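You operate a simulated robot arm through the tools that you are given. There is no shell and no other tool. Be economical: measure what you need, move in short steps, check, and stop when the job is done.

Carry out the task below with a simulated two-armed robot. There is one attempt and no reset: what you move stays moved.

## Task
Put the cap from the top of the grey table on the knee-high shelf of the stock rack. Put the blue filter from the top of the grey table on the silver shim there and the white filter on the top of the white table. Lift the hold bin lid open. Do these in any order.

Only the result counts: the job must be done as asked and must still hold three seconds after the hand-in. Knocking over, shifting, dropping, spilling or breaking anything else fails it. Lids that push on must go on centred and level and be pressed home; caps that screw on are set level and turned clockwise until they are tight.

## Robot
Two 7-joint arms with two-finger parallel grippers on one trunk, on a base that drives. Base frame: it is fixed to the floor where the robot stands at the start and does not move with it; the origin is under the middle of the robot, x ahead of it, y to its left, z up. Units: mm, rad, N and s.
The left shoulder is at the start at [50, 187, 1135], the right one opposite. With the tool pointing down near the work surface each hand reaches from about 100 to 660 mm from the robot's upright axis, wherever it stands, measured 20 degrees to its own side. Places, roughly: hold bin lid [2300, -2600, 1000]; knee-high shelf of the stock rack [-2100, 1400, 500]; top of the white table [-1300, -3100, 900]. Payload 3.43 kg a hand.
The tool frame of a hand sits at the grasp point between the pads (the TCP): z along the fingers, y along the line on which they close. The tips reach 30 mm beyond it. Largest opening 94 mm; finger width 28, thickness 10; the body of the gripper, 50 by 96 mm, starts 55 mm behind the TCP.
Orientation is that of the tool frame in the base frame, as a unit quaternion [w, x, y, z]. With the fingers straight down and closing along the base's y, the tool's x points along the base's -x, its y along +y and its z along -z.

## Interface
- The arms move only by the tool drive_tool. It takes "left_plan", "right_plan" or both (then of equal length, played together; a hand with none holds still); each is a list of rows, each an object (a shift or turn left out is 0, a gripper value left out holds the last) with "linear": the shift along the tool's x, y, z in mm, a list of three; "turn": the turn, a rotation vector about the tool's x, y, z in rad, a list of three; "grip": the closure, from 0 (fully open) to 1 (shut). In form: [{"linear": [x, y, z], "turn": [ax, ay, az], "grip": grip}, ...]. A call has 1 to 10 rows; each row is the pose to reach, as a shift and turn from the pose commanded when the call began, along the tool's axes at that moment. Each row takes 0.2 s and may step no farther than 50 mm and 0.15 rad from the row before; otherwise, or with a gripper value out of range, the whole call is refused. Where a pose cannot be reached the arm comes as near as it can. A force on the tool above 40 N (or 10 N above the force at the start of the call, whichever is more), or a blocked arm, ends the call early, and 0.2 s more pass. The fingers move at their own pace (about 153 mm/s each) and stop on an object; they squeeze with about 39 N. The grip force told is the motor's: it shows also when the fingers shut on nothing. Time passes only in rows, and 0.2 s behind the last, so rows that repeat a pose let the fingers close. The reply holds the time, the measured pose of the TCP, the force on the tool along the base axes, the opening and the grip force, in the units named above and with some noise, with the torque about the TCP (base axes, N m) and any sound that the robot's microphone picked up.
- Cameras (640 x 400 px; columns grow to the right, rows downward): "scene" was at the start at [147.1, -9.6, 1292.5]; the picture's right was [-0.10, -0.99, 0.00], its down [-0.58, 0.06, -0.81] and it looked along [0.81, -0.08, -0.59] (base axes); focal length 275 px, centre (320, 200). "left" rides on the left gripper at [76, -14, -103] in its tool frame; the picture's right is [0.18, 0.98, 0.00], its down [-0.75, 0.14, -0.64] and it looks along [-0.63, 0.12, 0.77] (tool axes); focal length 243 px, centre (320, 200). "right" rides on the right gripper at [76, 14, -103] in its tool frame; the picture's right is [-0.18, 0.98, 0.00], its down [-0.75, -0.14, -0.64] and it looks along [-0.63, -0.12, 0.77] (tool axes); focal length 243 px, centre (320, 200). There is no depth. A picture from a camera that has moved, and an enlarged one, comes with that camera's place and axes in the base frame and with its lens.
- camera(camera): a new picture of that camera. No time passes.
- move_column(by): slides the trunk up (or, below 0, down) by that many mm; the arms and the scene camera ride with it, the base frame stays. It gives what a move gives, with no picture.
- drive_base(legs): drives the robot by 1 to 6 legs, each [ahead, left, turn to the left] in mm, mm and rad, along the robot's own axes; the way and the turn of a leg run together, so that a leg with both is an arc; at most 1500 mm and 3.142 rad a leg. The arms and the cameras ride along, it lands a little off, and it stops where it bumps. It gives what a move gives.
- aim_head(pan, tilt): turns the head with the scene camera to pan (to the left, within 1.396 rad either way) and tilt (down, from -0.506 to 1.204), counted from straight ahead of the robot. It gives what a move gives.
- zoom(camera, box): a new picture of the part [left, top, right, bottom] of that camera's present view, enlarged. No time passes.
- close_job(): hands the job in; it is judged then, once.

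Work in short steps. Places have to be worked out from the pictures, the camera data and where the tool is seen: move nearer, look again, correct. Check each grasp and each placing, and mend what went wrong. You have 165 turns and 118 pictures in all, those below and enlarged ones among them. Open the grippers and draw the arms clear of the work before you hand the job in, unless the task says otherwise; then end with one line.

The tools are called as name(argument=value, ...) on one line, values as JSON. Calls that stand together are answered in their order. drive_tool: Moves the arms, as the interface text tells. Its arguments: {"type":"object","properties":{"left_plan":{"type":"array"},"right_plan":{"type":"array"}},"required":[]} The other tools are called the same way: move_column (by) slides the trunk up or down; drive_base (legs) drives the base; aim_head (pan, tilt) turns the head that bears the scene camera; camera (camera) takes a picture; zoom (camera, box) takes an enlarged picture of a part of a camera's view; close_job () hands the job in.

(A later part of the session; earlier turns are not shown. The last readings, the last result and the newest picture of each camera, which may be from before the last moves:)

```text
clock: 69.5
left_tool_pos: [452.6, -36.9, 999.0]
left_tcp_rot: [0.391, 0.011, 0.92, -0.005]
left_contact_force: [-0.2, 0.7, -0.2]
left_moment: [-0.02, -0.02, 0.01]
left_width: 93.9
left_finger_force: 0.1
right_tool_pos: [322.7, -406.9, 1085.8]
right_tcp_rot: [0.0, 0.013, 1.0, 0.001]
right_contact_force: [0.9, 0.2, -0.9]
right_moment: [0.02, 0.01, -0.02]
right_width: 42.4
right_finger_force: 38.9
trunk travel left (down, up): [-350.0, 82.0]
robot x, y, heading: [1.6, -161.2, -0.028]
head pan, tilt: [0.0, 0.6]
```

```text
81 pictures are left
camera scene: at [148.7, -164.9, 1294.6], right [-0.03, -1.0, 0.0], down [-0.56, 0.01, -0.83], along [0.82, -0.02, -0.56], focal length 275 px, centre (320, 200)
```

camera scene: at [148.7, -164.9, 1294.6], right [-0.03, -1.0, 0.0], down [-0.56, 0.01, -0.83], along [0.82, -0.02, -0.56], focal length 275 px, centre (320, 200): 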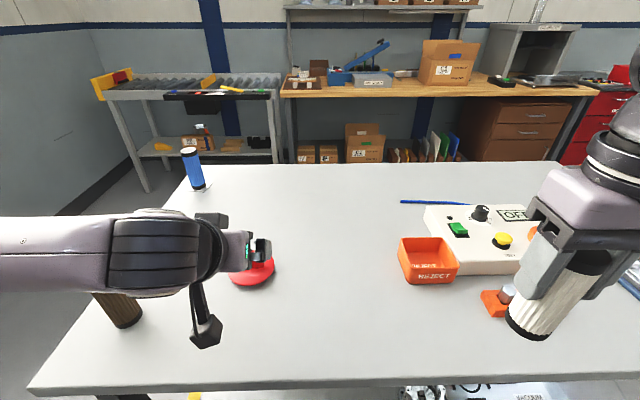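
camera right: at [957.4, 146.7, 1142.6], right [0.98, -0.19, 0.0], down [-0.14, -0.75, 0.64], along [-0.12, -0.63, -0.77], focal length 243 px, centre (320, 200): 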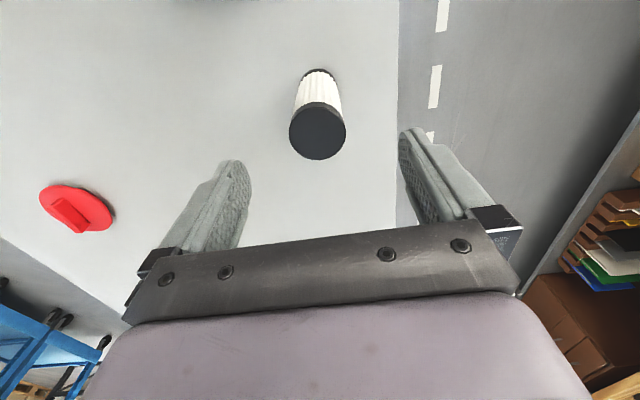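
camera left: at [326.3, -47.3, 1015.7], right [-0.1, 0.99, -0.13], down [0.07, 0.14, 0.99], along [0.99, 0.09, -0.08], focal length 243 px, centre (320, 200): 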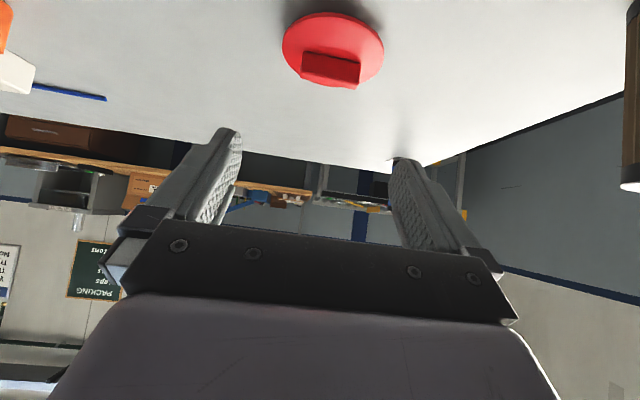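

The wrist camera confirms the handle at y≈-36, spanning z 873–900, with the hand lined up. I'll come in along the fingers to a final TCP of about (510,-36,907), stopping 15 mm short to check.

drive_tool(left_plan=[{"linear": [26, 2, 10]}, {"linear": [26, 2, 50]}, {"linear": [26, 2, 75]}, {"linear": [26, 2, 90]}, {"linear": [26, 2, 90]}])

camera(camera="left")

zoom(camera="scene", box=[180, 220, 300, 300])

```text
clock: 70.7
left_tool_pos: [500.0, -35.3, 919.1]
left_tcp_rot: [0.39, 0.012, 0.921, -0.005]
left_contact_force: [-0.4, 0.1, 0.0]
left_moment: [0.0, 0.02, -0.04]
left_width: 94.1
left_finger_force: 0.1
right_tool_pos: [322.3, -406.6, 1086.5]
right_tcp_rot: [0.0, 0.013, 1.0, 0.001]
right_contact_force: [0.7, -1.4, -2.3]
right_moment: [0.0, -0.03, 0.02]
right_width: 42.2
right_finger_force: 38.8
trunk travel left (down, up): [-350.0, 82.0]
robot x, y, heading: [3.0, -159.7, -0.028]
head pan, tilt: [0.0, 0.6]
```

```text
80 pictures are left
camera left: at [373.3, -46.3, 935.6], right [-0.1, 0.99, -0.13], down [0.07, 0.14, 0.99], along [0.99, 0.09, -0.08], focal length 243 px, centre (320, 200)
```

left: 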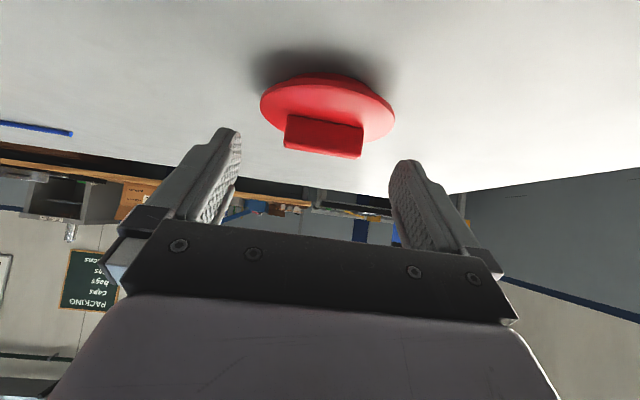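

```text
5.00 times, centred on (240, 260) of scene
camera zoom: at [148.7, -164.9, 1294.6], right [-0.03, -1.0, 0.0], down [-0.56, 0.01, -0.83], along [0.82, -0.02, -0.56], focal length 1377 px, centre (720, -100)
```

zoom: 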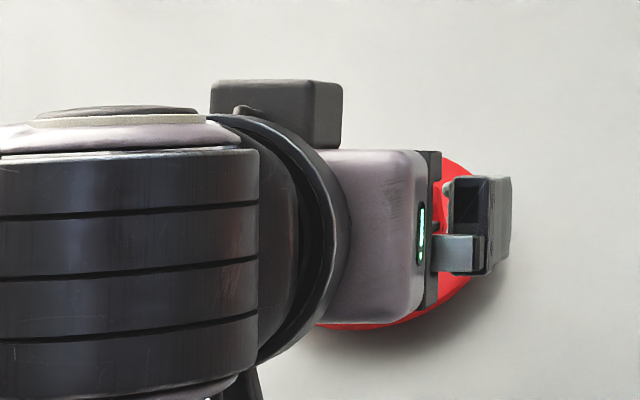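

Alignment is good: the handle spans z 872–897. I'll advance the final 17 mm and close.

drive_tool(left_plan=[{"linear": [1, 0, 8]}, {"linear": [2, 0, 17]}, {"linear": [2, 0, 17]}, {"linear": [2, 0, 17], "grip": 1}, {"linear": [2, 0, 17], "grip": 1}, {"linear": [2, 0, 17], "grip": 1}])

camera(camera="left")

```text
clock: 72.1
left_tool_pos: [510.0, -35.8, 906.1]
left_tcp_rot: [0.389, 0.012, 0.921, -0.005]
left_contact_force: [-0.4, -0.6, 1.4]
left_moment: [-0.03, -0.01, -0.04]
left_width: 0.0
left_finger_force: 32.8
right_tool_pos: [321.2, -408.4, 1086.4]
right_tcp_rot: [0.0, 0.012, 1.0, 0.001]
right_contact_force: [0.7, -0.4, 0.0]
right_moment: [-0.02, -0.01, 0.01]
right_width: 42.7
right_finger_force: 39.0
trunk travel left (down, up): [-350.0, 82.0]
robot x, y, heading: [0.8, -159.1, -0.027]
head pan, tilt: [0.0, 0.6]
```

```text
78 pictures are left
camera left: at [384.1, -46.8, 922.6], right [-0.1, 0.99, -0.13], down [0.07, 0.14, 0.99], along [0.99, 0.09, -0.08], focal length 243 px, centre (320, 200)
```

left: 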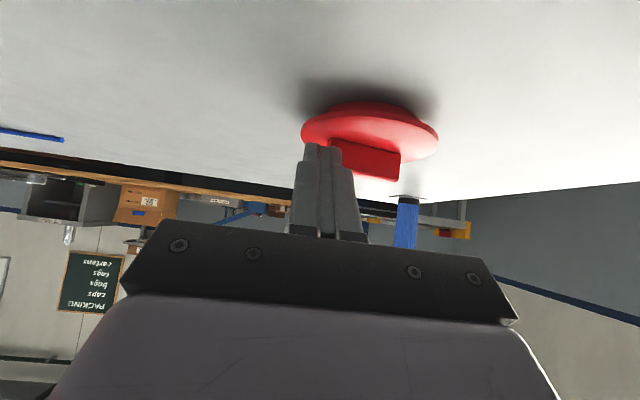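

The fingers shut just in front of the handle and nudged the cap sideways. I'll open, back away along the finger axis and re-measure.

drive_tool(left_plan=[{"linear": [0, 0, -30]}, {"linear": [0, 0, -60], "grip": 0}, {"linear": [-20, 0, -80], "grip": 0}, {"linear": [-30, 0, -100], "grip": 0}, {"linear": [-30, 0, -100], "grip": 0}])

camera(camera="left")

zoom(camera="scene", box=[180, 220, 300, 300])

```text
clock: 73.3
left_tool_pos: [457.9, -33.3, 996.9]
left_tcp_rot: [0.39, 0.011, 0.921, -0.005]
left_contact_force: [0.3, -0.4, 0.2]
left_moment: [0.0, 0.02, -0.03]
left_width: 93.9
left_finger_force: 0.0
right_tool_pos: [322.5, -408.1, 1086.1]
right_tcp_rot: [0.0, 0.013, 1.0, 0.001]
right_contact_force: [-0.3, 0.5, -1.0]
right_moment: [-0.01, -0.01, 0.0]
right_width: 42.3
right_finger_force: 38.9
trunk travel left (down, up): [-350.0, 82.0]
robot x, y, heading: [0.5, -160.2, -0.023]
head pan, tilt: [0.0, 0.6]
```

```text
77 pictures are left
camera left: at [332.3, -43.6, 1013.8], right [-0.1, 0.99, -0.13], down [0.07, 0.14, 0.99], along [0.99, 0.09, -0.08], focal length 243 px, centre (320, 200)
```

left: 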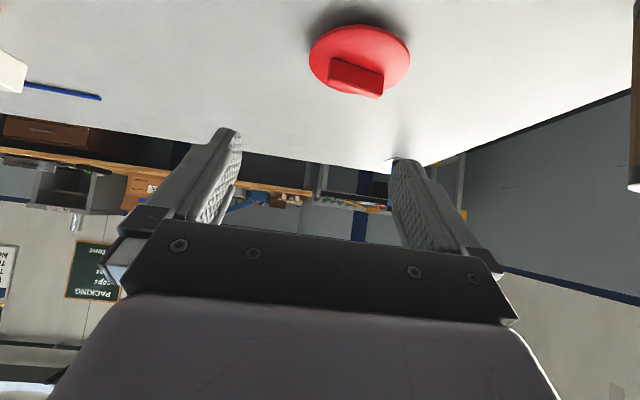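

```text
5.00 times, centred on (240, 260) of scene
camera zoom: at [148.8, -164.9, 1294.6], right [-0.03, -1.0, 0.0], down [-0.56, 0.01, -0.83], along [0.82, -0.02, -0.56], focal length 1377 px, centre (720, -100)
```

zoom: 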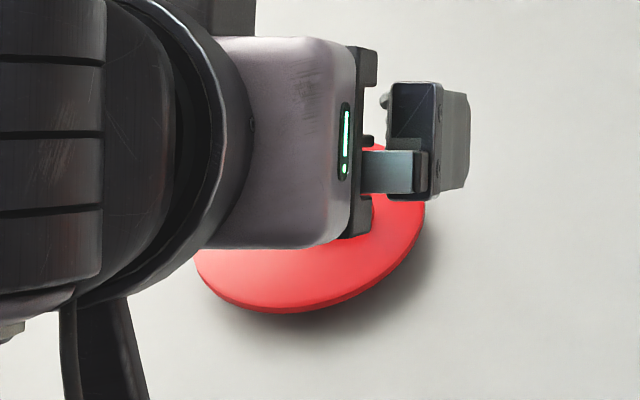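

I'll zoom in from here, and then take a second, lower view to triangulate properly.

zoom(camera="left", box=[295, 10, 425, 110])

drive_tool(left_plan=[{"linear": [22, 25, 10]}, {"linear": [44, 25, 35]}, {"linear": [55, 25, 45]}, {"linear": [55, 25, 45]}])

zoom(camera="left", box=[235, 20, 425, 170])

```text
4.00 times, centred on (360, 60) of left
camera zoom: at [332.3, -43.6, 1013.8], right [-0.1, 0.99, -0.13], down [0.07, 0.14, 0.99], along [0.99, 0.09, -0.08], focal length 970 px, centre (160, 760)
```

zoom: 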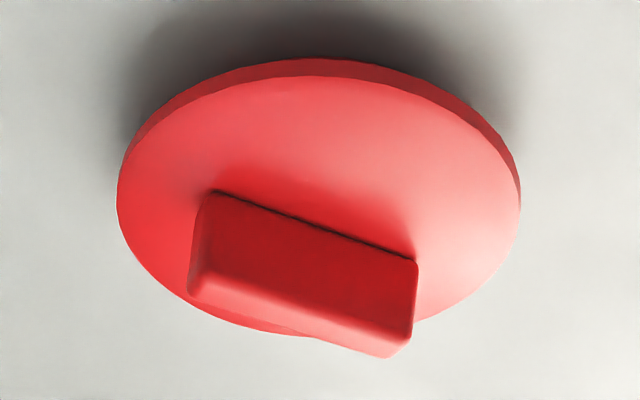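

```text
clock: 74.3
left_tool_pos: [454.1, -6.9, 926.0]
left_tcp_rot: [0.389, 0.011, 0.921, -0.005]
left_contact_force: [-0.4, 0.0, -0.8]
left_moment: [0.01, -0.03, 0.0]
left_width: 94.3
left_finger_force: 0.0
right_tool_pos: [323.1, -406.6, 1085.6]
right_tcp_rot: [0.0, 0.012, 1.0, 0.001]
right_contact_force: [1.0, -0.2, -0.6]
right_moment: [0.03, -0.05, 0.0]
right_width: 42.2
right_finger_force: 38.5
trunk travel left (down, up): [-350.0, 82.0]
robot x, y, heading: [3.6, -161.4, -0.029]
head pan, tilt: [0.0, 0.6]
```

```text
2.67 times, centred on (330, 95) of left
camera zoom: at [327.5, -17.8, 942.8], right [-0.1, 0.99, -0.13], down [0.07, 0.14, 0.99], along [0.99, 0.09, -0.08], focal length 647 px, centre (293, 480)
```

zoom: 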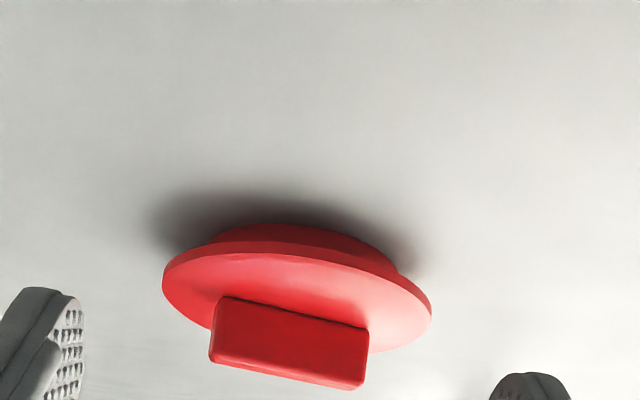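

Triangulated, the handle centre is at about (551,-6,877), the disc top at z≈866, and the handle is now yawed by about -0.28 rad. I'll yaw the hand to match and set up a pre-grasp 70 mm back.

drive_tool(left_plan=[{"linear": [-14, 6, 3], "turn": [0.06, 0, 0.058]}, {"linear": [-28, 12, 7], "turn": [0.12, 0, 0.116]}, {"linear": [-40.8, 18.8, 10.9], "turn": [0.18, 0, 0.174]}, {"linear": [-40.8, 18.8, 10.9], "turn": [0.18, 0, 0.174]}])

camera(camera="left")

```text
clock: 75.3
left_tool_pos: [489.8, 10.0, 949.0]
left_tcp_rot: [0.386, 0.127, 0.912, -0.055]
left_contact_force: [-0.1, 1.4, -0.1]
left_moment: [0.0, 0.0, -0.02]
left_width: 94.1
left_finger_force: 0.0
right_tool_pos: [322.1, -407.9, 1086.6]
right_tcp_rot: [0.0, 0.013, 1.0, 0.001]
right_contact_force: [-0.7, -0.3, -1.4]
right_moment: [-0.01, 0.02, 0.02]
right_width: 42.7
right_finger_force: 39.4
trunk travel left (down, up): [-350.0, 82.0]
robot x, y, heading: [-3.4, -164.5, -0.022]
head pan, tilt: [0.0, 0.6]
```

```text
73 pictures are left
camera left: at [365.2, 30.8, 965.9], right [0.15, 0.98, -0.13], down [0.1, 0.12, 0.99], along [0.98, -0.16, -0.08], focal length 243 px, centre (320, 200)
```

left: 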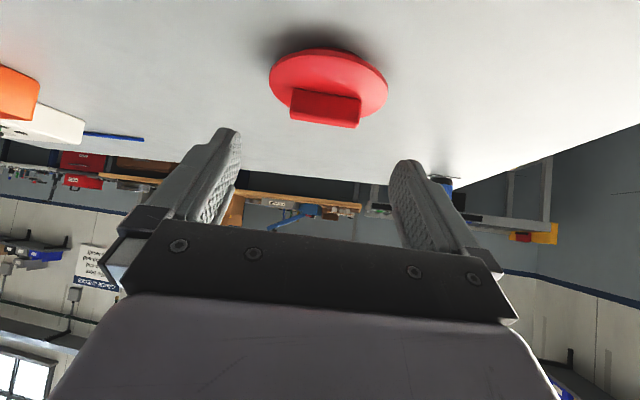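

The handle is square to the fingers and centred. I'll advance 70 mm and close.

drive_tool(left_plan=[{"linear": [1, 0, 35]}, {"linear": [1, 0, 60]}, {"linear": [1, 0, 70]}, {"linear": [1, 0, 70]}, {"linear": [1, 0, 70], "grip": 1}, {"linear": [1, 0, 70], "grip": 1}, {"linear": [1, 0, 70], "grip": 1}])

camera(camera="left")

```text
clock: 76.9
left_tool_pos: [538.3, -4.8, 899.7]
left_tcp_rot: [0.386, 0.127, 0.912, -0.055]
left_contact_force: [0.8, -1.1, 0.3]
left_moment: [0.01, -0.05, 0.02]
left_width: 54.7
left_finger_force: 38.7
right_tool_pos: [321.6, -406.7, 1086.3]
right_tcp_rot: [0.0, 0.013, 1.0, 0.001]
right_contact_force: [0.0, -0.3, -0.3]
right_moment: [-0.03, 0.04, 0.01]
right_width: 42.3
right_finger_force: 38.5
trunk travel left (down, up): [-350.0, 82.0]
robot x, y, heading: [-1.2, -161.2, -0.025]
head pan, tilt: [0.0, 0.6]
```

```text
72 pictures are left
camera left: at [413.9, 16.5, 915.2], right [0.14, 0.98, -0.13], down [0.1, 0.12, 0.99], along [0.98, -0.16, -0.08], focal length 243 px, centre (320, 200)
```

left: 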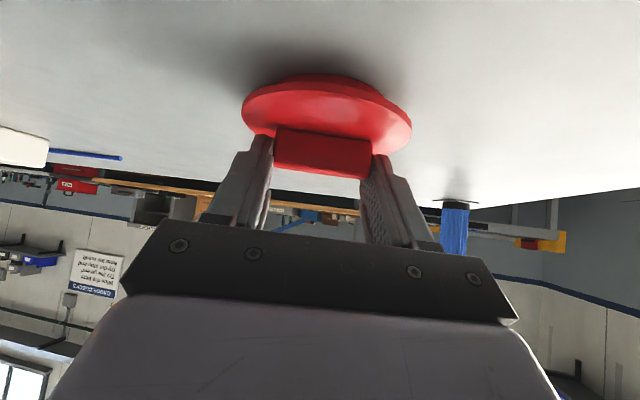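

The cap is gripped by its handle (54.7 mm). I'll lift it 130 mm straight up and draw it back.

drive_tool(left_plan=[{"linear": [-22, 0, -21]}, {"linear": [-50, 0, -49]}, {"linear": [-79, 0, -77]}, {"linear": [-93, 0, -91]}, {"linear": [-72, 0, -113]}, {"linear": [-44, 0, -142]}, {"linear": [-16, 0, -170]}, {"linear": [-16, 0, -170]}])

camera(camera="left")

camera(camera="scene")

```text
clock: 78.7
left_tool_pos: [434.1, 25.7, 1027.4]
left_tcp_rot: [0.386, 0.126, 0.912, -0.054]
left_contact_force: [1.0, -0.6, -0.1]
left_moment: [0.01, 0.0, 0.02]
left_width: 54.7
left_finger_force: 38.8
right_tool_pos: [323.2, -408.3, 1085.2]
right_tcp_rot: [0.0, 0.013, 1.0, 0.001]
right_contact_force: [0.1, 0.2, -0.5]
right_moment: [-0.03, 0.01, 0.02]
right_width: 42.4
right_finger_force: 38.9
trunk travel left (down, up): [-350.0, 82.0]
robot x, y, heading: [0.6, -161.2, -0.026]
head pan, tilt: [0.0, 0.6]
```

```text
71 pictures are left
camera left: at [309.6, 46.6, 1044.4], right [0.14, 0.98, -0.13], down [0.1, 0.12, 0.99], along [0.98, -0.16, -0.08], focal length 243 px, centre (320, 200)
```

left: 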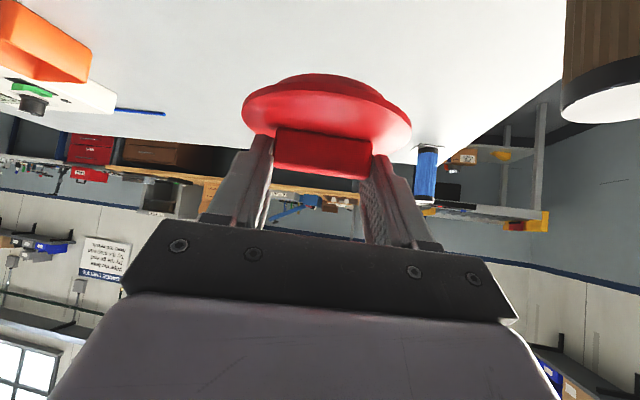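

```text
70 pictures are left
camera scene: at [148.9, -164.9, 1294.6], right [-0.03, -1.0, 0.0], down [-0.56, 0.01, -0.82], along [0.82, -0.02, -0.57], focal length 275 px, centre (320, 200)
```

scene: 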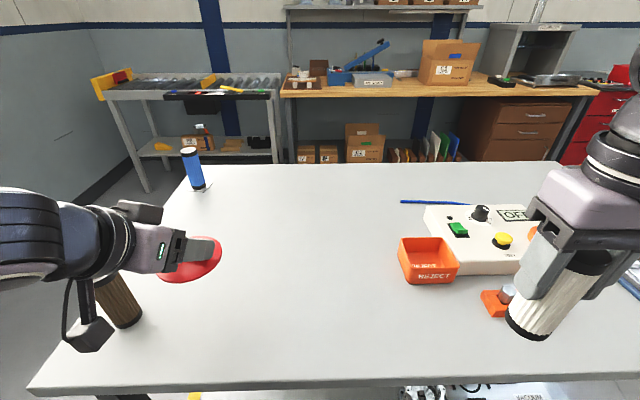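

The cap is held level. I'll back off, turn to face +y, and head toward the rack.

drive_base(legs=[[-500, 0, 0], [0, 0, 1.597], [0, 1300, 0], [500, 0, 0]])

aim_head(pan=0.15, tilt=0.5)

camera(camera="scene")

```text
clock: 94.2
left_tool_pos: [-1980.5, 816.1, 1027.2]
left_tcp_rot: [0.309, -0.56, 0.731, 0.237]
left_contact_force: [-0.2, -0.2, 0.4]
left_moment: [-0.02, 0.03, 0.02]
left_width: 54.6
left_finger_force: 39.3
right_tool_pos: [-1546.0, 708.3, 1085.1]
right_tcp_rot: [0.001, -0.702, 0.712, 0.001]
right_contact_force: [0.2, 0.2, -1.0]
right_moment: [-0.04, -0.02, 0.02]
right_width: 42.8
right_finger_force: 38.6
trunk travel left (down, up): [-350.0, 82.0]
robot x, y, heading: [-1788.5, 385.1, 1.56]
head pan, tilt: [0.0, 0.6]
```

```text
clock: 94.8
left_tool_pos: [-1980.5, 817.0, 1028.7]
left_tcp_rot: [0.31, -0.559, 0.732, 0.236]
left_contact_force: [0.5, -0.2, 0.0]
left_moment: [0.02, 0.03, 0.0]
left_width: 54.7
left_finger_force: 38.5
right_tool_pos: [-1545.8, 707.2, 1085.5]
right_tcp_rot: [-0.001, -0.702, 0.712, 0.001]
right_contact_force: [0.3, -0.4, -1.0]
right_moment: [-0.01, 0.02, -0.03]
right_width: 42.2
right_finger_force: 39.2
trunk travel left (down, up): [-350.0, 82.0]
robot x, y, heading: [-1790.3, 384.4, 1.557]
head pan, tilt: [0.15, 0.499]
```

```text
69 pictures are left
camera scene: at [-1799.3, 531.2, 1303.7], right [0.99, 0.13, 0.0], down [0.06, -0.47, -0.88], along [-0.12, 0.87, -0.48], focal length 275 px, centre (320, 200)
```

scene: 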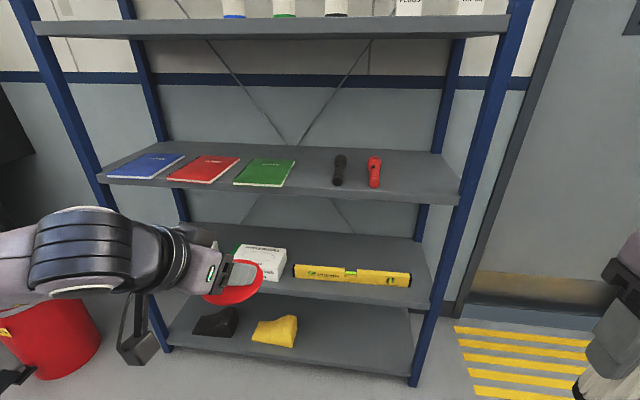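

The rack front is at y≈1260, the knee shelf at z≈490–500, and the shelf above at about 924. I'll lower the trunk and look at the free area of the knee shelf.

move_column(by=-330)

drive_base(legs=[[0, 350, 0]])

aim_head(pan=0.0, tilt=0.45)

camera(camera="scene")

```text
clock: 98.1
left_tool_pos: [-1981.3, 815.6, 696.7]
left_tcp_rot: [0.31, -0.559, 0.732, 0.236]
left_contact_force: [0.3, -0.4, -0.5]
left_moment: [0.01, 0.0, 0.0]
left_width: 54.7
left_finger_force: 39.2
right_tool_pos: [-1547.6, 706.6, 756.1]
right_tcp_rot: [-0.001, -0.701, 0.713, 0.0]
right_contact_force: [0.6, -0.5, -0.7]
right_moment: [0.03, 0.02, 0.0]
right_width: 42.7
right_finger_force: 39.1
trunk travel left (down, up): [-20.0, 412.0]
robot x, y, heading: [-1789.8, 384.6, 1.55]
head pan, tilt: [0.15, 0.499]
```

```text
clock: 100.3
left_tool_pos: [-2325.3, 820.5, 697.2]
left_tcp_rot: [0.31, -0.56, 0.731, 0.237]
left_contact_force: [0.9, -0.2, -0.6]
left_moment: [-0.04, 0.01, -0.01]
left_width: 55.0
left_finger_force: 39.4
right_tool_pos: [-1890.9, 713.3, 756.2]
right_tcp_rot: [0.0, -0.702, 0.712, 0.001]
right_contact_force: [-0.1, -0.7, 0.0]
right_moment: [0.02, 0.02, 0.0]
right_width: 42.5
right_finger_force: 39.2
trunk travel left (down, up): [-20.0, 412.0]
robot x, y, heading: [-2134.7, 387.8, 1.557]
head pan, tilt: [0.15, 0.499]
```

```text
clock: 101.0
left_tool_pos: [-2325.6, 819.6, 696.5]
left_tcp_rot: [0.31, -0.56, 0.731, 0.237]
left_contact_force: [-0.2, 0.5, 0.3]
left_moment: [-0.02, 0.0, -0.04]
left_width: 54.7
left_finger_force: 38.4
right_tool_pos: [-1891.1, 713.0, 755.8]
right_tcp_rot: [0.001, -0.702, 0.712, 0.001]
right_contact_force: [-0.4, 0.7, -0.6]
right_moment: [0.01, -0.03, 0.0]
right_width: 42.5
right_finger_force: 38.7
trunk travel left (down, up): [-20.0, 412.0]
robot x, y, heading: [-2131.8, 387.1, 1.559]
head pan, tilt: [0.0, 0.45]
```

```text
68 pictures are left
camera scene: at [-2130.3, 538.1, 978.2], right [1.0, -0.01, 0.0], down [-0.01, -0.44, -0.9], along [0.01, 0.9, -0.44], focal length 275 px, centre (320, 200)
```

scene: 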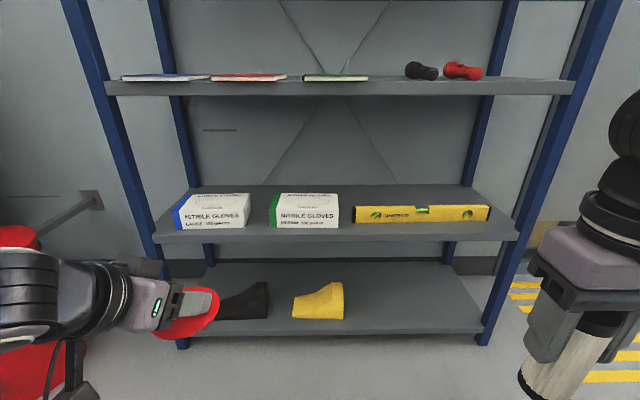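

The boxes and the level take up the front of the shelf, but behind the yellow level (y≈1350–1385, top z≈569) the shelf is clear back to y≈1660. I'll square up and lower the left hand, tuck the right hand back, then drive closer.

drive_tool(left_plan=[{"linear": [10, 0, 10], "turn": [-0.06, 0, -0.058]}, {"linear": [20, 0, 20], "turn": [-0.12, 0, -0.116]}, {"linear": [40, 0, 39], "turn": [-0.18, 0, -0.174]}, {"linear": [40, 0, 39], "turn": [-0.18, 0, -0.174]}], right_plan=[{"linear": [40, -15, 0]}, {"linear": [80, -30, 0]}, {"linear": [120, -45, 0]}, {"linear": [120, -45, 0]}])

drive_base(legs=[[0, -520, 0.012], [430, 0, 0]])

camera(camera="scene")

camera(camera="left")

```text
clock: 102.0
left_tool_pos: [-2325.0, 820.8, 641.6]
left_tcp_rot: [0.277, -0.648, 0.655, 0.274]
left_contact_force: [-0.3, 1.0, -0.5]
left_moment: [-0.02, -0.03, 0.02]
left_width: 54.8
left_finger_force: 39.3
right_tool_pos: [-1847.2, 594.4, 759.8]
right_tcp_rot: [0.0, -0.702, 0.712, 0.0]
right_contact_force: [-0.1, 0.4, -1.5]
right_moment: [-0.01, 0.0, 0.0]
right_width: 42.3
right_finger_force: 38.9
right hand out of reach, approached as far as the arm can: row 3, 4
trunk travel left (down, up): [-20.0, 412.0]
robot x, y, heading: [-2137.0, 387.1, 1.558]
head pan, tilt: [0.0, 0.45]
```

```text
clock: 107.2
left_tool_pos: [-1828.3, 1233.6, 642.7]
left_tcp_rot: [-0.274, 0.656, -0.647, -0.276]
left_contact_force: [0.4, -0.3, -0.8]
left_moment: [0.03, -0.01, -0.02]
left_width: 54.8
left_finger_force: 39.3
right_tool_pos: [-1344.1, 1022.6, 761.5]
right_tcp_rot: [0.001, 0.712, -0.702, 0.0]
right_contact_force: [0.0, -0.9, -0.8]
right_moment: [0.04, 0.02, 0.04]
right_width: 42.5
right_finger_force: 39.3
trunk travel left (down, up): [-20.0, 412.0]
robot x, y, heading: [-1626.2, 808.1, 1.585]
head pan, tilt: [0.0, 0.45]
```

```text
67 pictures are left
camera scene: at [-1624.3, 956.9, 978.2], right [1.0, 0.01, 0.0], down [0.01, -0.44, -0.9], along [-0.01, 0.9, -0.44], focal length 275 px, centre (320, 200)
```

scene: 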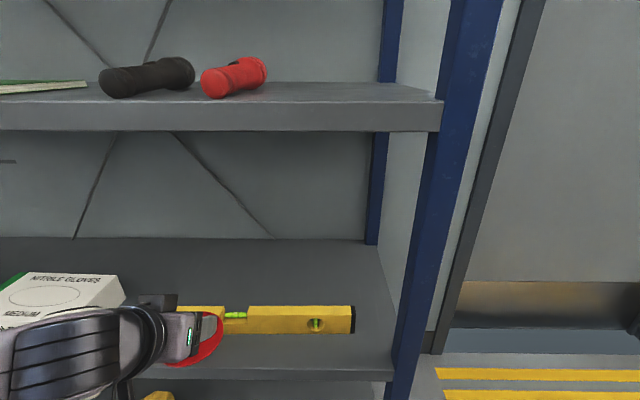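

```text
66 pictures are left
camera left: at [-1810.2, 1107.3, 659.2], right [-0.98, -0.14, -0.13], down [-0.14, 0.06, 0.99], along [-0.13, 0.99, -0.08], focal length 243 px, centre (320, 200)
```

left: 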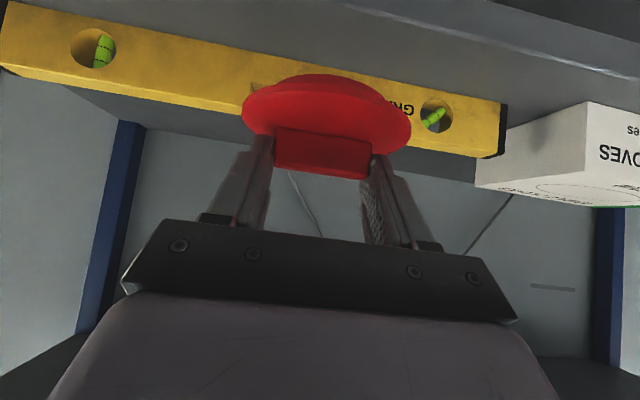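

From closer, the level occupies y≈1332–1350 with its top at z≈559, and the underside of the shelf above is at z≈915. I'll drive 112 mm nearer and check.

drive_base(legs=[[112, 0, -0.014]])

camera(camera="scene")

```text
clock: 108.5
left_tool_pos: [-1821.2, 1346.3, 641.3]
left_tcp_rot: [-0.276, 0.651, -0.651, -0.275]
left_contact_force: [-0.7, 0.0, -0.4]
left_moment: [-0.02, 0.03, -0.03]
left_width: 54.6
left_finger_force: 39.4
right_tool_pos: [-1341.7, 1130.2, 759.9]
right_tcp_rot: [-0.001, -0.707, 0.707, 0.001]
right_contact_force: [0.0, -0.3, -0.6]
right_moment: [-0.01, -0.03, 0.02]
right_width: 42.1
right_finger_force: 39.1
trunk travel left (down, up): [-20.0, 412.0]
robot x, y, heading: [-1620.9, 920.9, 1.572]
head pan, tilt: [0.0, 0.45]
```

```text
65 pictures are left
camera scene: at [-1622.9, 1067.9, 978.2], right [1.0, 0.0, 0.0], down [0.0, -0.44, -0.9], along [0.0, 0.9, -0.44], focal length 275 px, centre (320, 200)
```

scene: 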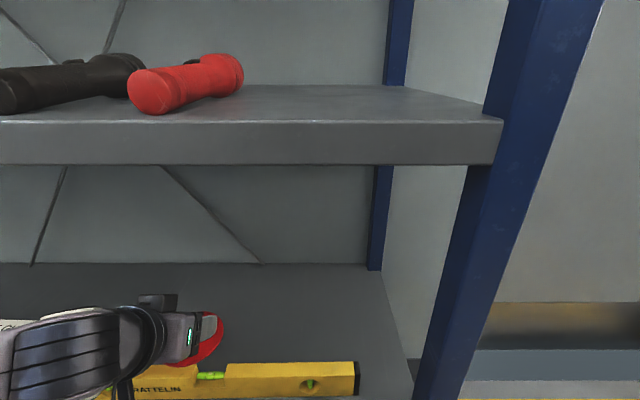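

I'll extend 100 mm forward and look.

drive_tool(left_plan=[{"linear": [-28, 0, 29]}, {"linear": [-56, 0, 58]}, {"linear": [-70, 0, 72]}, {"linear": [-70, 0, 72]}])

aim_head(pan=0.4, tilt=0.45)

camera(camera="scene")

camera(camera="left")

```text
clock: 109.5
left_tool_pos: [-1821.5, 1448.5, 644.0]
left_tcp_rot: [0.276, -0.651, 0.651, 0.275]
left_contact_force: [-0.1, -0.6, -1.1]
left_moment: [0.03, 0.0, 0.01]
left_width: 54.6
left_finger_force: 39.4
right_tool_pos: [-1341.4, 1130.0, 760.8]
right_tcp_rot: [0.001, 0.707, -0.707, -0.001]
right_contact_force: [-0.8, 0.6, -0.3]
right_moment: [0.01, 0.02, -0.01]
right_width: 42.4
right_finger_force: 38.9
trunk travel left (down, up): [-20.0, 412.0]
robot x, y, heading: [-1623.9, 918.9, 1.576]
head pan, tilt: [0.0, 0.45]
```

```text
clock: 110.3
left_tool_pos: [-1821.1, 1447.7, 644.6]
left_tcp_rot: [-0.276, 0.651, -0.651, -0.276]
left_contact_force: [-0.4, 0.7, 0.3]
left_moment: [0.01, -0.01, 0.02]
left_width: 54.5
left_finger_force: 39.3
right_tool_pos: [-1341.2, 1129.3, 760.5]
right_tcp_rot: [-0.001, -0.707, 0.707, 0.0]
right_contact_force: [0.1, 0.6, 0.0]
right_moment: [0.0, 0.01, -0.02]
right_width: 42.5
right_finger_force: 39.6
trunk travel left (down, up): [-20.0, 412.0]
robot x, y, heading: [-1628.0, 916.2, 1.574]
head pan, tilt: [0.4, 0.45]
```

```text
64 pictures are left
camera scene: at [-1658.6, 1060.8, 978.2], right [0.92, 0.39, 0.0], down [0.17, -0.4, -0.9], along [-0.35, 0.83, -0.44], focal length 275 px, centre (320, 200)
```

scene: 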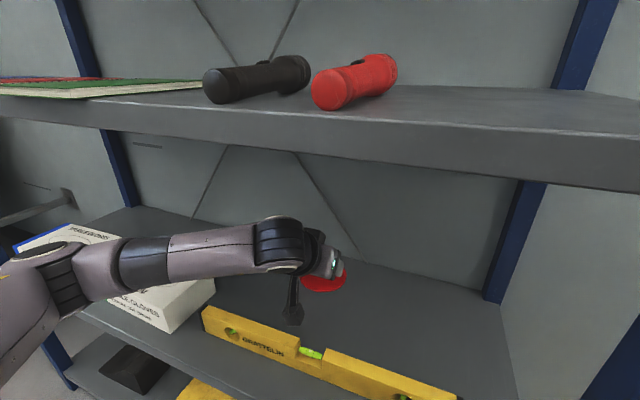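

```text
63 pictures are left
camera left: at [-1806.6, 1322.1, 660.1], right [-0.98, -0.13, -0.13], down [-0.14, 0.06, 0.99], along [-0.12, 0.99, -0.08], focal length 243 px, centre (320, 200)
```

left: 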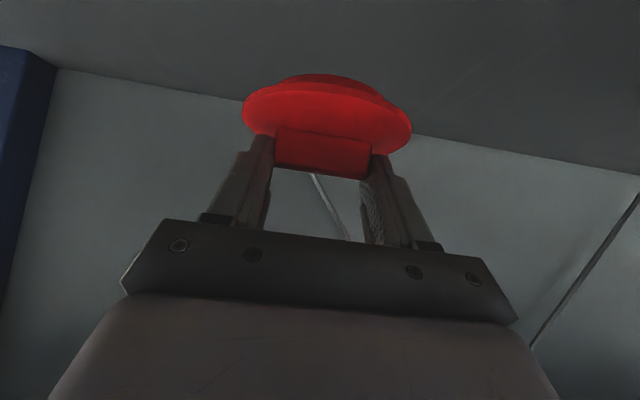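

The elbow hangs close to the glove box at x<-2066. I'll strafe 170 mm right, hand still above everything, so the elbow clears the box before lowering.

drive_base(legs=[[0, -170, 0]])

drive_tool(left_plan=[{"linear": [-28, 0, 29]}, {"linear": [-56, 0, 58]}, {"linear": [-65, 0, 67]}, {"linear": [-65, 0, 67]}])

camera(camera="scene")

camera(camera="left")

```text
clock: 111.8
left_tool_pos: [-1656.3, 1448.4, 643.1]
left_tcp_rot: [-0.276, 0.652, -0.65, -0.275]
left_contact_force: [-0.3, -0.1, -1.3]
left_moment: [0.03, 0.0, 0.04]
left_width: 54.6
left_finger_force: 38.8
right_tool_pos: [-1174.0, 1130.4, 760.7]
right_tcp_rot: [0.001, 0.708, -0.706, -0.001]
right_contact_force: [0.1, -0.3, -1.6]
right_moment: [-0.04, -0.02, 0.0]
right_width: 42.5
right_finger_force: 39.1
trunk travel left (down, up): [-20.0, 412.0]
robot x, y, heading: [-1453.6, 919.3, 1.57]
head pan, tilt: [0.4, 0.45]
```

```text
clock: 112.8
left_tool_pos: [-1654.4, 1543.8, 643.0]
left_tcp_rot: [-0.276, 0.653, -0.649, -0.277]
left_contact_force: [-0.5, 1.1, 0.8]
left_moment: [0.0, -0.05, -0.03]
left_width: 54.9
left_finger_force: 39.3
right_tool_pos: [-1176.1, 1129.6, 759.6]
right_tcp_rot: [0.0, 0.708, -0.706, -0.001]
right_contact_force: [0.5, -0.1, -1.0]
right_moment: [0.02, 0.0, 0.02]
right_width: 42.5
right_finger_force: 39.2
trunk travel left (down, up): [-20.0, 412.0]
robot x, y, heading: [-1458.3, 919.1, 1.573]
head pan, tilt: [0.4, 0.45]
```

```text
62 pictures are left
camera scene: at [-1491.4, 1060.9, 978.2], right [0.92, 0.39, 0.0], down [0.17, -0.4, -0.9], along [-0.35, 0.83, -0.44], focal length 275 px, centre (320, 200)
```

scene: 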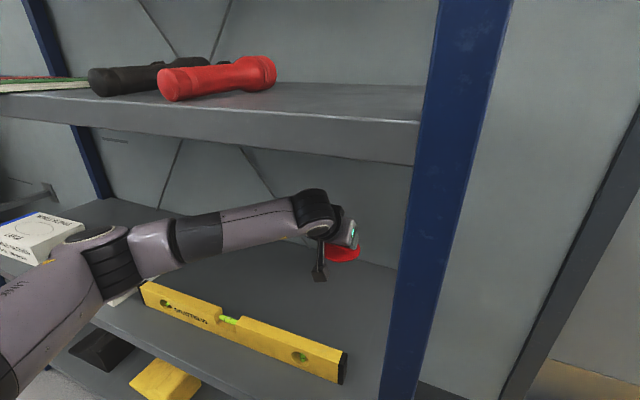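

```text
61 pictures are left
camera left: at [-1638.8, 1417.2, 660.5], right [-0.98, -0.13, -0.13], down [-0.14, 0.06, 0.99], along [-0.12, 0.99, -0.08], focal length 243 px, centre (320, 200)
```

left: 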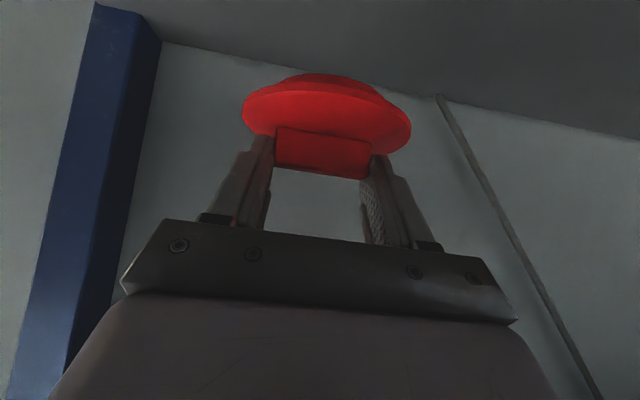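

Clear. I'll lower 76 mm and check.

drive_tool(left_plan=[{"linear": [18, 0, 17.4]}, {"linear": [36, 0, 34.8]}, {"linear": [50, 0, 48.5]}, {"linear": [54.5, 0, 53]}, {"linear": [54.5, 0, 53]}])

camera(camera="left")

camera(camera="scene")

```text
clock: 114.0
left_tool_pos: [-1656.0, 1542.4, 567.8]
left_tcp_rot: [-0.277, 0.652, -0.649, -0.277]
left_contact_force: [-0.5, -0.5, 3.2]
left_moment: [-0.04, 0.08, 0.01]
left_width: 54.7
left_finger_force: 38.9
right_tool_pos: [-1174.8, 1130.7, 760.8]
right_tcp_rot: [0.0, 0.708, -0.706, -0.001]
right_contact_force: [0.4, 0.6, -0.1]
right_moment: [-0.03, 0.02, 0.04]
right_width: 42.4
right_finger_force: 38.8
trunk travel left (down, up): [-20.0, 412.0]
robot x, y, heading: [-1455.1, 918.5, 1.574]
head pan, tilt: [0.4, 0.45]
```

```text
60 pictures are left
camera left: at [-1640.9, 1415.4, 585.0], right [-0.98, -0.13, -0.13], down [-0.14, 0.06, 0.99], along [-0.12, 0.99, -0.08], focal length 243 px, centre (320, 200)
```

left: 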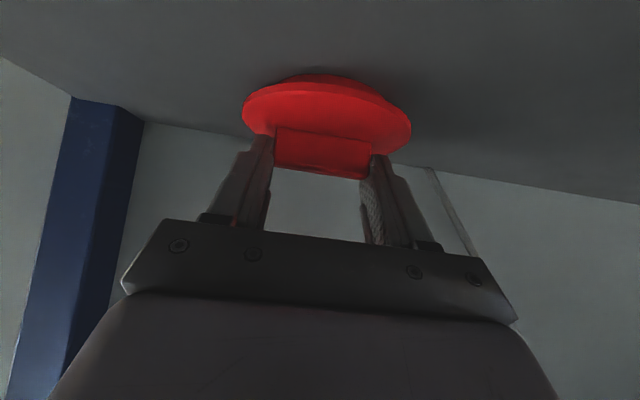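

```text
59 pictures are left
camera scene: at [-1491.4, 1060.6, 978.3], right [0.92, 0.39, 0.0], down [0.17, -0.4, -0.9], along [-0.35, 0.83, -0.43], focal length 275 px, centre (320, 200)
```

scene: 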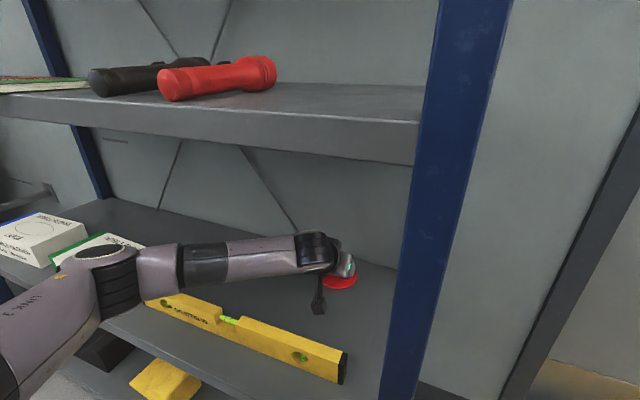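

A slight upward force of 3 N suggests near contact. I'll lower in 1–2 mm steps.

drive_tool(left_plan=[{"linear": [1, 0, 1]}, {"linear": [2, 0, 2]}, {"linear": [2, 0, 2]}])

```text
clock: 114.8
left_tool_pos: [-1655.6, 1542.3, 568.3]
left_tcp_rot: [-0.278, 0.651, -0.649, -0.278]
left_contact_force: [-2.6, -1.0, 17.8]
left_moment: [-0.16, 0.17, 0.01]
left_width: 54.5
left_finger_force: 39.0
right_tool_pos: [-1173.2, 1129.1, 760.5]
right_tcp_rot: [0.0, 0.708, -0.706, -0.001]
right_contact_force: [0.7, 0.2, -1.2]
right_moment: [-0.05, -0.01, -0.01]
right_width: 42.4
right_finger_force: 39.0
trunk travel left (down, up): [-20.0, 412.0]
robot x, y, heading: [-1456.5, 916.6, 1.576]
head pan, tilt: [0.4, 0.45]
```

Firm contact at 18 N. I'll verify visually that it is the cap on the shelf and that the elbow is free.

zoom(camera="scene", box=[260, 200, 420, 320])

zoom(camera="left", box=[200, 40, 460, 200])

```text
3.33 times, centred on (340, 260) of scene
camera zoom: at [-1491.1, 1059.6, 978.6], right [0.92, 0.39, 0.0], down [0.17, -0.4, -0.9], along [-0.35, 0.83, -0.43], focal length 918 px, centre (253, 0)
```

zoom: 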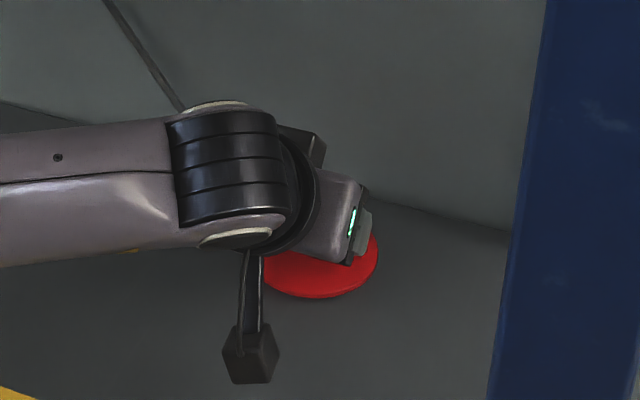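

```text
2.46 times, centred on (330, 120) of left
camera zoom: at [-1640.6, 1415.7, 584.1], right [-0.98, -0.13, -0.13], down [-0.14, 0.06, 0.99], along [-0.12, 0.99, -0.07], focal length 597 px, centre (295, 397)
```

zoom: 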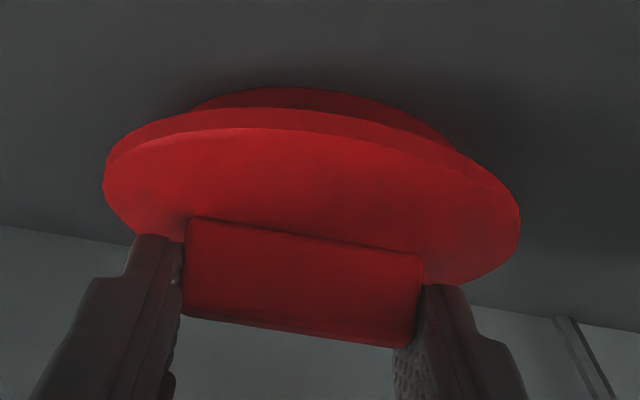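

The cap is resting on the shelf. I'll ease off 1 mm, open, and retreat back and up along the finger axis.

drive_tool(left_plan=[{"linear": [-0.7, 0, -0.7]}, {"linear": [-0.7, 0, -0.7], "grip": 0}, {"linear": [-0.7, 0, -0.7], "grip": 0}, {"linear": [-0.7, 0, -0.7], "grip": 0}, {"linear": [-1, 0, -25]}, {"linear": [-2, 0, -60]}, {"linear": [-10, 0, -100]}, {"linear": [-10, 0, -100]}])

camera(camera="left")

camera(camera="scene")

```text
clock: 116.6
left_tool_pos: [-1657.2, 1476.1, 643.4]
left_tcp_rot: [-0.275, 0.652, -0.651, -0.275]
left_contact_force: [-0.1, 0.0, -0.2]
left_moment: [0.01, 0.03, 0.01]
left_width: 94.0
left_finger_force: 0.1
right_tool_pos: [-1174.8, 1129.5, 760.0]
right_tcp_rot: [0.001, 0.708, -0.706, -0.001]
right_contact_force: [0.5, -0.7, -0.4]
right_moment: [0.02, 0.01, 0.03]
right_width: 42.6
right_finger_force: 38.3
trunk travel left (down, up): [-20.0, 412.0]
robot x, y, heading: [-1458.4, 917.3, 1.575]
head pan, tilt: [0.4, 0.45]
```

```text
56 pictures are left
camera left: at [-1641.3, 1349.8, 659.6], right [-0.98, -0.13, -0.13], down [-0.14, 0.06, 0.99], along [-0.12, 0.99, -0.08], focal length 243 px, centre (320, 200)
```

left: 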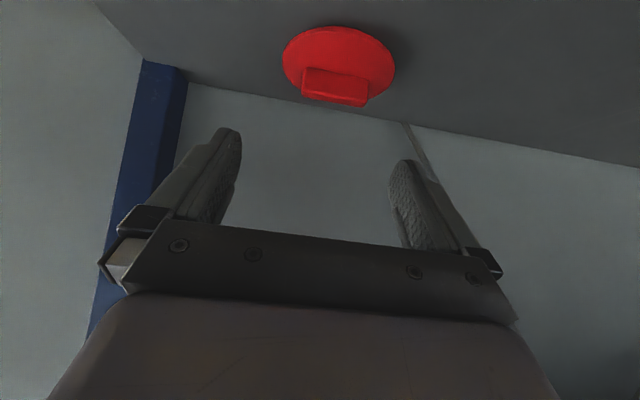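

```text
55 pictures are left
camera scene: at [-1491.4, 1060.8, 978.2], right [0.92, 0.39, 0.0], down [0.17, -0.4, -0.9], along [-0.35, 0.83, -0.44], focal length 275 px, centre (320, 200)
```

scene: 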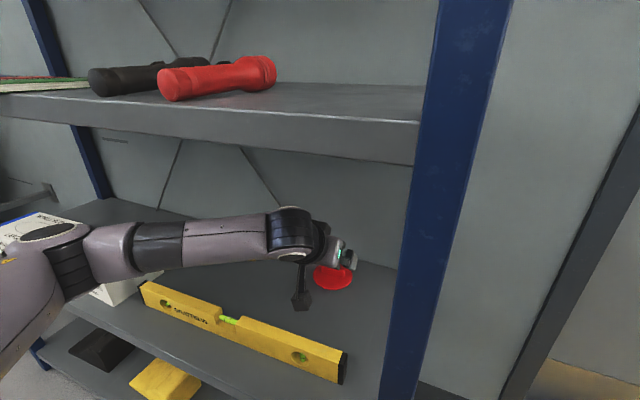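

The cap sits flat on the knee shelf. I'll back straight out, raise the trunk, tuck the left hand, and turn toward the white table.

drive_base(legs=[[-600, 0, 0]])

drive_tool(left_plan=[{"linear": [20, 0, -30], "turn": [0, 0.134, 0]}, {"linear": [40, 0, -60], "turn": [0, 0.268, 0]}, {"linear": [60, 0, -90], "turn": [0, 0.402, 0]}, {"linear": [80, 0, -120], "turn": [0, 0.536, 0]}, {"linear": [100, 0, -150], "turn": [0, 0.67, 0]}, {"linear": [110, 0, -170], "turn": [0, 0.8, 0]}])

move_column(by=340)

drive_base(legs=[[0, 0, -3.14], [1400, 0, 0]])

aim_head(pan=0, tilt=0.35)

camera(camera="scene")

```text
clock: 120.0
left_tool_pos: [-1654.4, 880.2, 642.9]
left_tcp_rot: [-0.275, 0.652, -0.65, -0.276]
left_contact_force: [-0.6, 0.4, -1.0]
left_moment: [0.0, -0.05, 0.02]
left_width: 94.1
left_finger_force: 0.0
right_tool_pos: [-1173.5, 534.0, 760.9]
right_tcp_rot: [0.0, 0.708, -0.706, -0.001]
right_contact_force: [0.5, -0.4, -0.7]
right_moment: [0.01, 0.01, 0.01]
right_width: 42.4
right_finger_force: 38.8
trunk travel left (down, up): [-20.0, 412.0]
robot x, y, heading: [-1457.1, 322.1, 1.569]
head pan, tilt: [0.4, 0.45]
```

```text
clock: 121.4
left_tool_pos: [-1655.3, 679.5, 682.0]
left_tcp_rot: [0.0, 0.707, -0.707, 0.0]
left_contact_force: [0.1, -0.1, 0.2]
left_moment: [-0.01, -0.03, -0.01]
left_width: 93.8
left_finger_force: 0.0
right_tool_pos: [-1173.2, 533.1, 760.7]
right_tcp_rot: [0.0, 0.708, -0.707, -0.001]
right_contact_force: [0.9, -0.7, -0.6]
right_moment: [0.0, 0.0, -0.03]
right_width: 42.5
right_finger_force: 39.0
trunk travel left (down, up): [-20.0, 412.0]
robot x, y, heading: [-1457.4, 320.9, 1.573]
head pan, tilt: [0.4, 0.45]
```

```text
clock: 124.7
left_tool_pos: [-1656.7, 680.9, 1021.6]
left_tcp_rot: [0.0, 0.708, -0.707, 0.0]
left_contact_force: [0.1, 0.4, 0.8]
left_moment: [-0.04, 0.01, 0.02]
left_width: 94.1
left_finger_force: 0.0
right_tool_pos: [-1171.3, 533.1, 1101.6]
right_tcp_rot: [0.0, 0.708, -0.706, -0.001]
right_contact_force: [0.0, -0.4, -1.0]
right_moment: [0.02, -0.02, -0.02]
right_width: 42.3
right_finger_force: 39.3
trunk travel left (down, up): [-360.0, 72.0]
robot x, y, heading: [-1454.9, 322.3, 1.57]
head pan, tilt: [0.4, 0.45]
```

```text
clock: 138.8
left_tool_pos: [-1247.7, -1398.5, 1021.3]
left_tcp_rot: [0.0, 0.706, 0.708, 0.0]
left_contact_force: [-0.4, 0.0, 0.3]
left_moment: [0.0, -0.01, -0.03]
left_width: 94.1
left_finger_force: 0.1
right_tool_pos: [-1730.8, -1250.3, 1101.5]
right_tcp_rot: [0.0, 0.706, 0.708, 0.0]
right_contact_force: [0.0, -0.8, -1.3]
right_moment: [0.02, -0.02, 0.01]
right_width: 42.7
right_finger_force: 39.1
trunk travel left (down, up): [-360.0, 72.0]
robot x, y, heading: [-1450.3, -1038.2, -1.57]
head pan, tilt: [0.4, 0.45]
```

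```text
clock: 139.7
left_tool_pos: [-1248.3, -1399.2, 1022.3]
left_tcp_rot: [0.001, 0.707, 0.707, 0.0]
left_contact_force: [0.3, -1.2, 0.3]
left_moment: [-0.02, 0.0, -0.03]
left_width: 93.9
left_finger_force: 0.0
right_tool_pos: [-1730.7, -1250.8, 1100.8]
right_tcp_rot: [0.001, 0.707, 0.708, 0.0]
right_contact_force: [-0.1, 0.4, -0.6]
right_moment: [0.05, 0.02, -0.01]
right_width: 42.2
right_finger_force: 38.6
trunk travel left (down, up): [-360.0, 72.0]
robot x, y, heading: [-1445.1, -1036.7, -1.565]
head pan, tilt: [0.0, 0.351]
```

```text
54 pictures are left
camera scene: at [-1446.5, -1191.8, 1327.4], right [-1.0, 0.0, 0.0], down [0.0, 0.34, -0.94], along [0.0, -0.94, -0.34], focal length 275 px, centre (320, 200)
```

scene: 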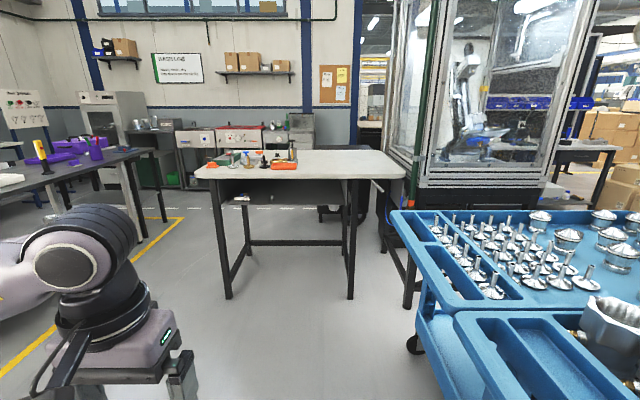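

The white table is ahead with its front edge near y≈-2730, and its right half is free. A blue cart stands at x<-1760, so I'll shift left 145 mm and drive ahead, then look again.

drive_base(legs=[[0, 150, 0], [1050, 0, 0]])

aim_head(pan=-0.15, tilt=0.55)

camera(camera="scene")

```text
clock: 146.0
left_tool_pos: [-1111.2, -2430.9, 1022.1]
left_tcp_rot: [0.0, 0.712, 0.702, 0.001]
left_contact_force: [-1.6, 1.2, 0.6]
left_moment: [0.01, -0.02, -0.01]
left_width: 93.8
left_finger_force: 0.1
right_tool_pos: [-1592.6, -2274.8, 1101.1]
right_tcp_rot: [0.0, 0.712, 0.702, 0.0]
right_contact_force: [-0.3, -0.7, -0.4]
right_moment: [0.04, -0.02, 0.01]
right_width: 42.5
right_finger_force: 39.3
trunk travel left (down, up): [-360.0, 72.0]
robot x, y, heading: [-1304.3, -2069.6, -1.583]
head pan, tilt: [0.0, 0.351]
```

```text
clock: 146.7
left_tool_pos: [-1113.4, -2430.8, 1022.4]
left_tcp_rot: [0.0, 0.712, 0.702, 0.0]
left_contact_force: [0.4, -0.2, 0.0]
left_moment: [-0.01, 0.0, 0.0]
left_width: 93.9
left_finger_force: 0.1
right_tool_pos: [-1592.7, -2275.0, 1101.0]
right_tcp_rot: [0.001, 0.712, 0.702, 0.0]
right_contact_force: [0.2, 0.3, -1.0]
right_moment: [0.02, 0.02, -0.04]
right_width: 42.5
right_finger_force: 39.4
trunk travel left (down, up): [-360.0, 72.0]
robot x, y, heading: [-1306.1, -2068.4, -1.584]
head pan, tilt: [-0.15, 0.55]
```

```text
53 pictures are left
camera scene: at [-1320.3, -2216.1, 1309.2], right [-0.99, 0.16, 0.0], down [0.09, 0.52, -0.85], along [-0.14, -0.84, -0.52], focal length 275 px, centre (320, 200)
```

scene: 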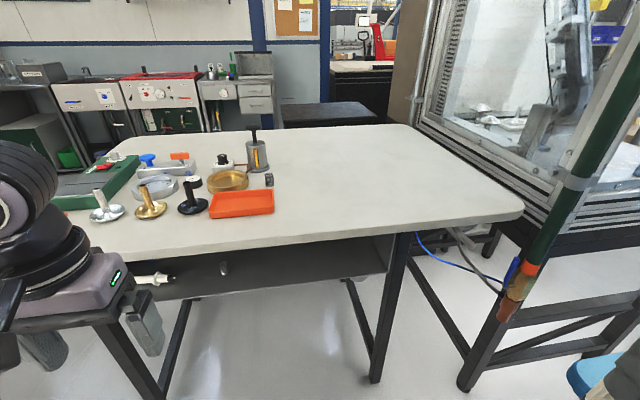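

The right part of the table is free around (-1560,-2830). I'll drive 300 mm nearer.

drive_base(legs=[[295, 0, 0.013]])

camera(camera="scene")

```text
clock: 148.7
left_tool_pos: [-1110.2, -2718.4, 1022.2]
left_tcp_rot: [0.0, 0.708, 0.707, 0.0]
left_contact_force: [-0.7, 0.3, -0.7]
left_moment: [0.03, 0.0, -0.02]
left_width: 93.9
left_finger_force: 0.1
right_tool_pos: [-1592.8, -2568.5, 1101.1]
right_tcp_rot: [0.0, 0.708, 0.706, 0.002]
right_contact_force: [1.0, -0.1, -1.2]
right_moment: [-0.01, 0.02, -0.01]
right_width: 42.5
right_finger_force: 39.3
trunk travel left (down, up): [-360.0, 72.0]
robot x, y, heading: [-1308.9, -2355.7, -1.576]
head pan, tilt: [-0.15, 0.55]
```

```text
52 pictures are left
camera scene: at [-1321.2, -2506.4, 1309.1], right [-0.99, 0.15, 0.0], down [0.08, 0.52, -0.85], along [-0.13, -0.84, -0.52], focal length 275 px, centre (320, 200)
```

scene: 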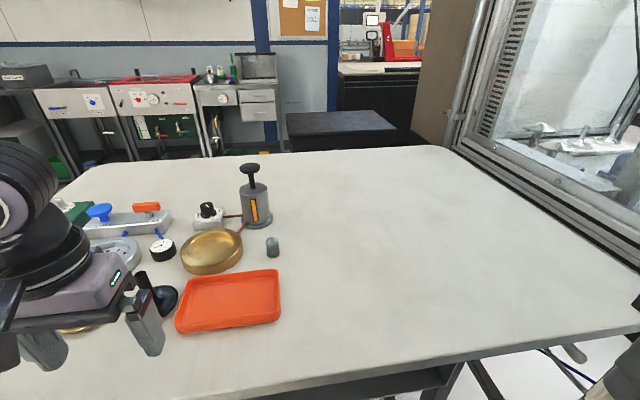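

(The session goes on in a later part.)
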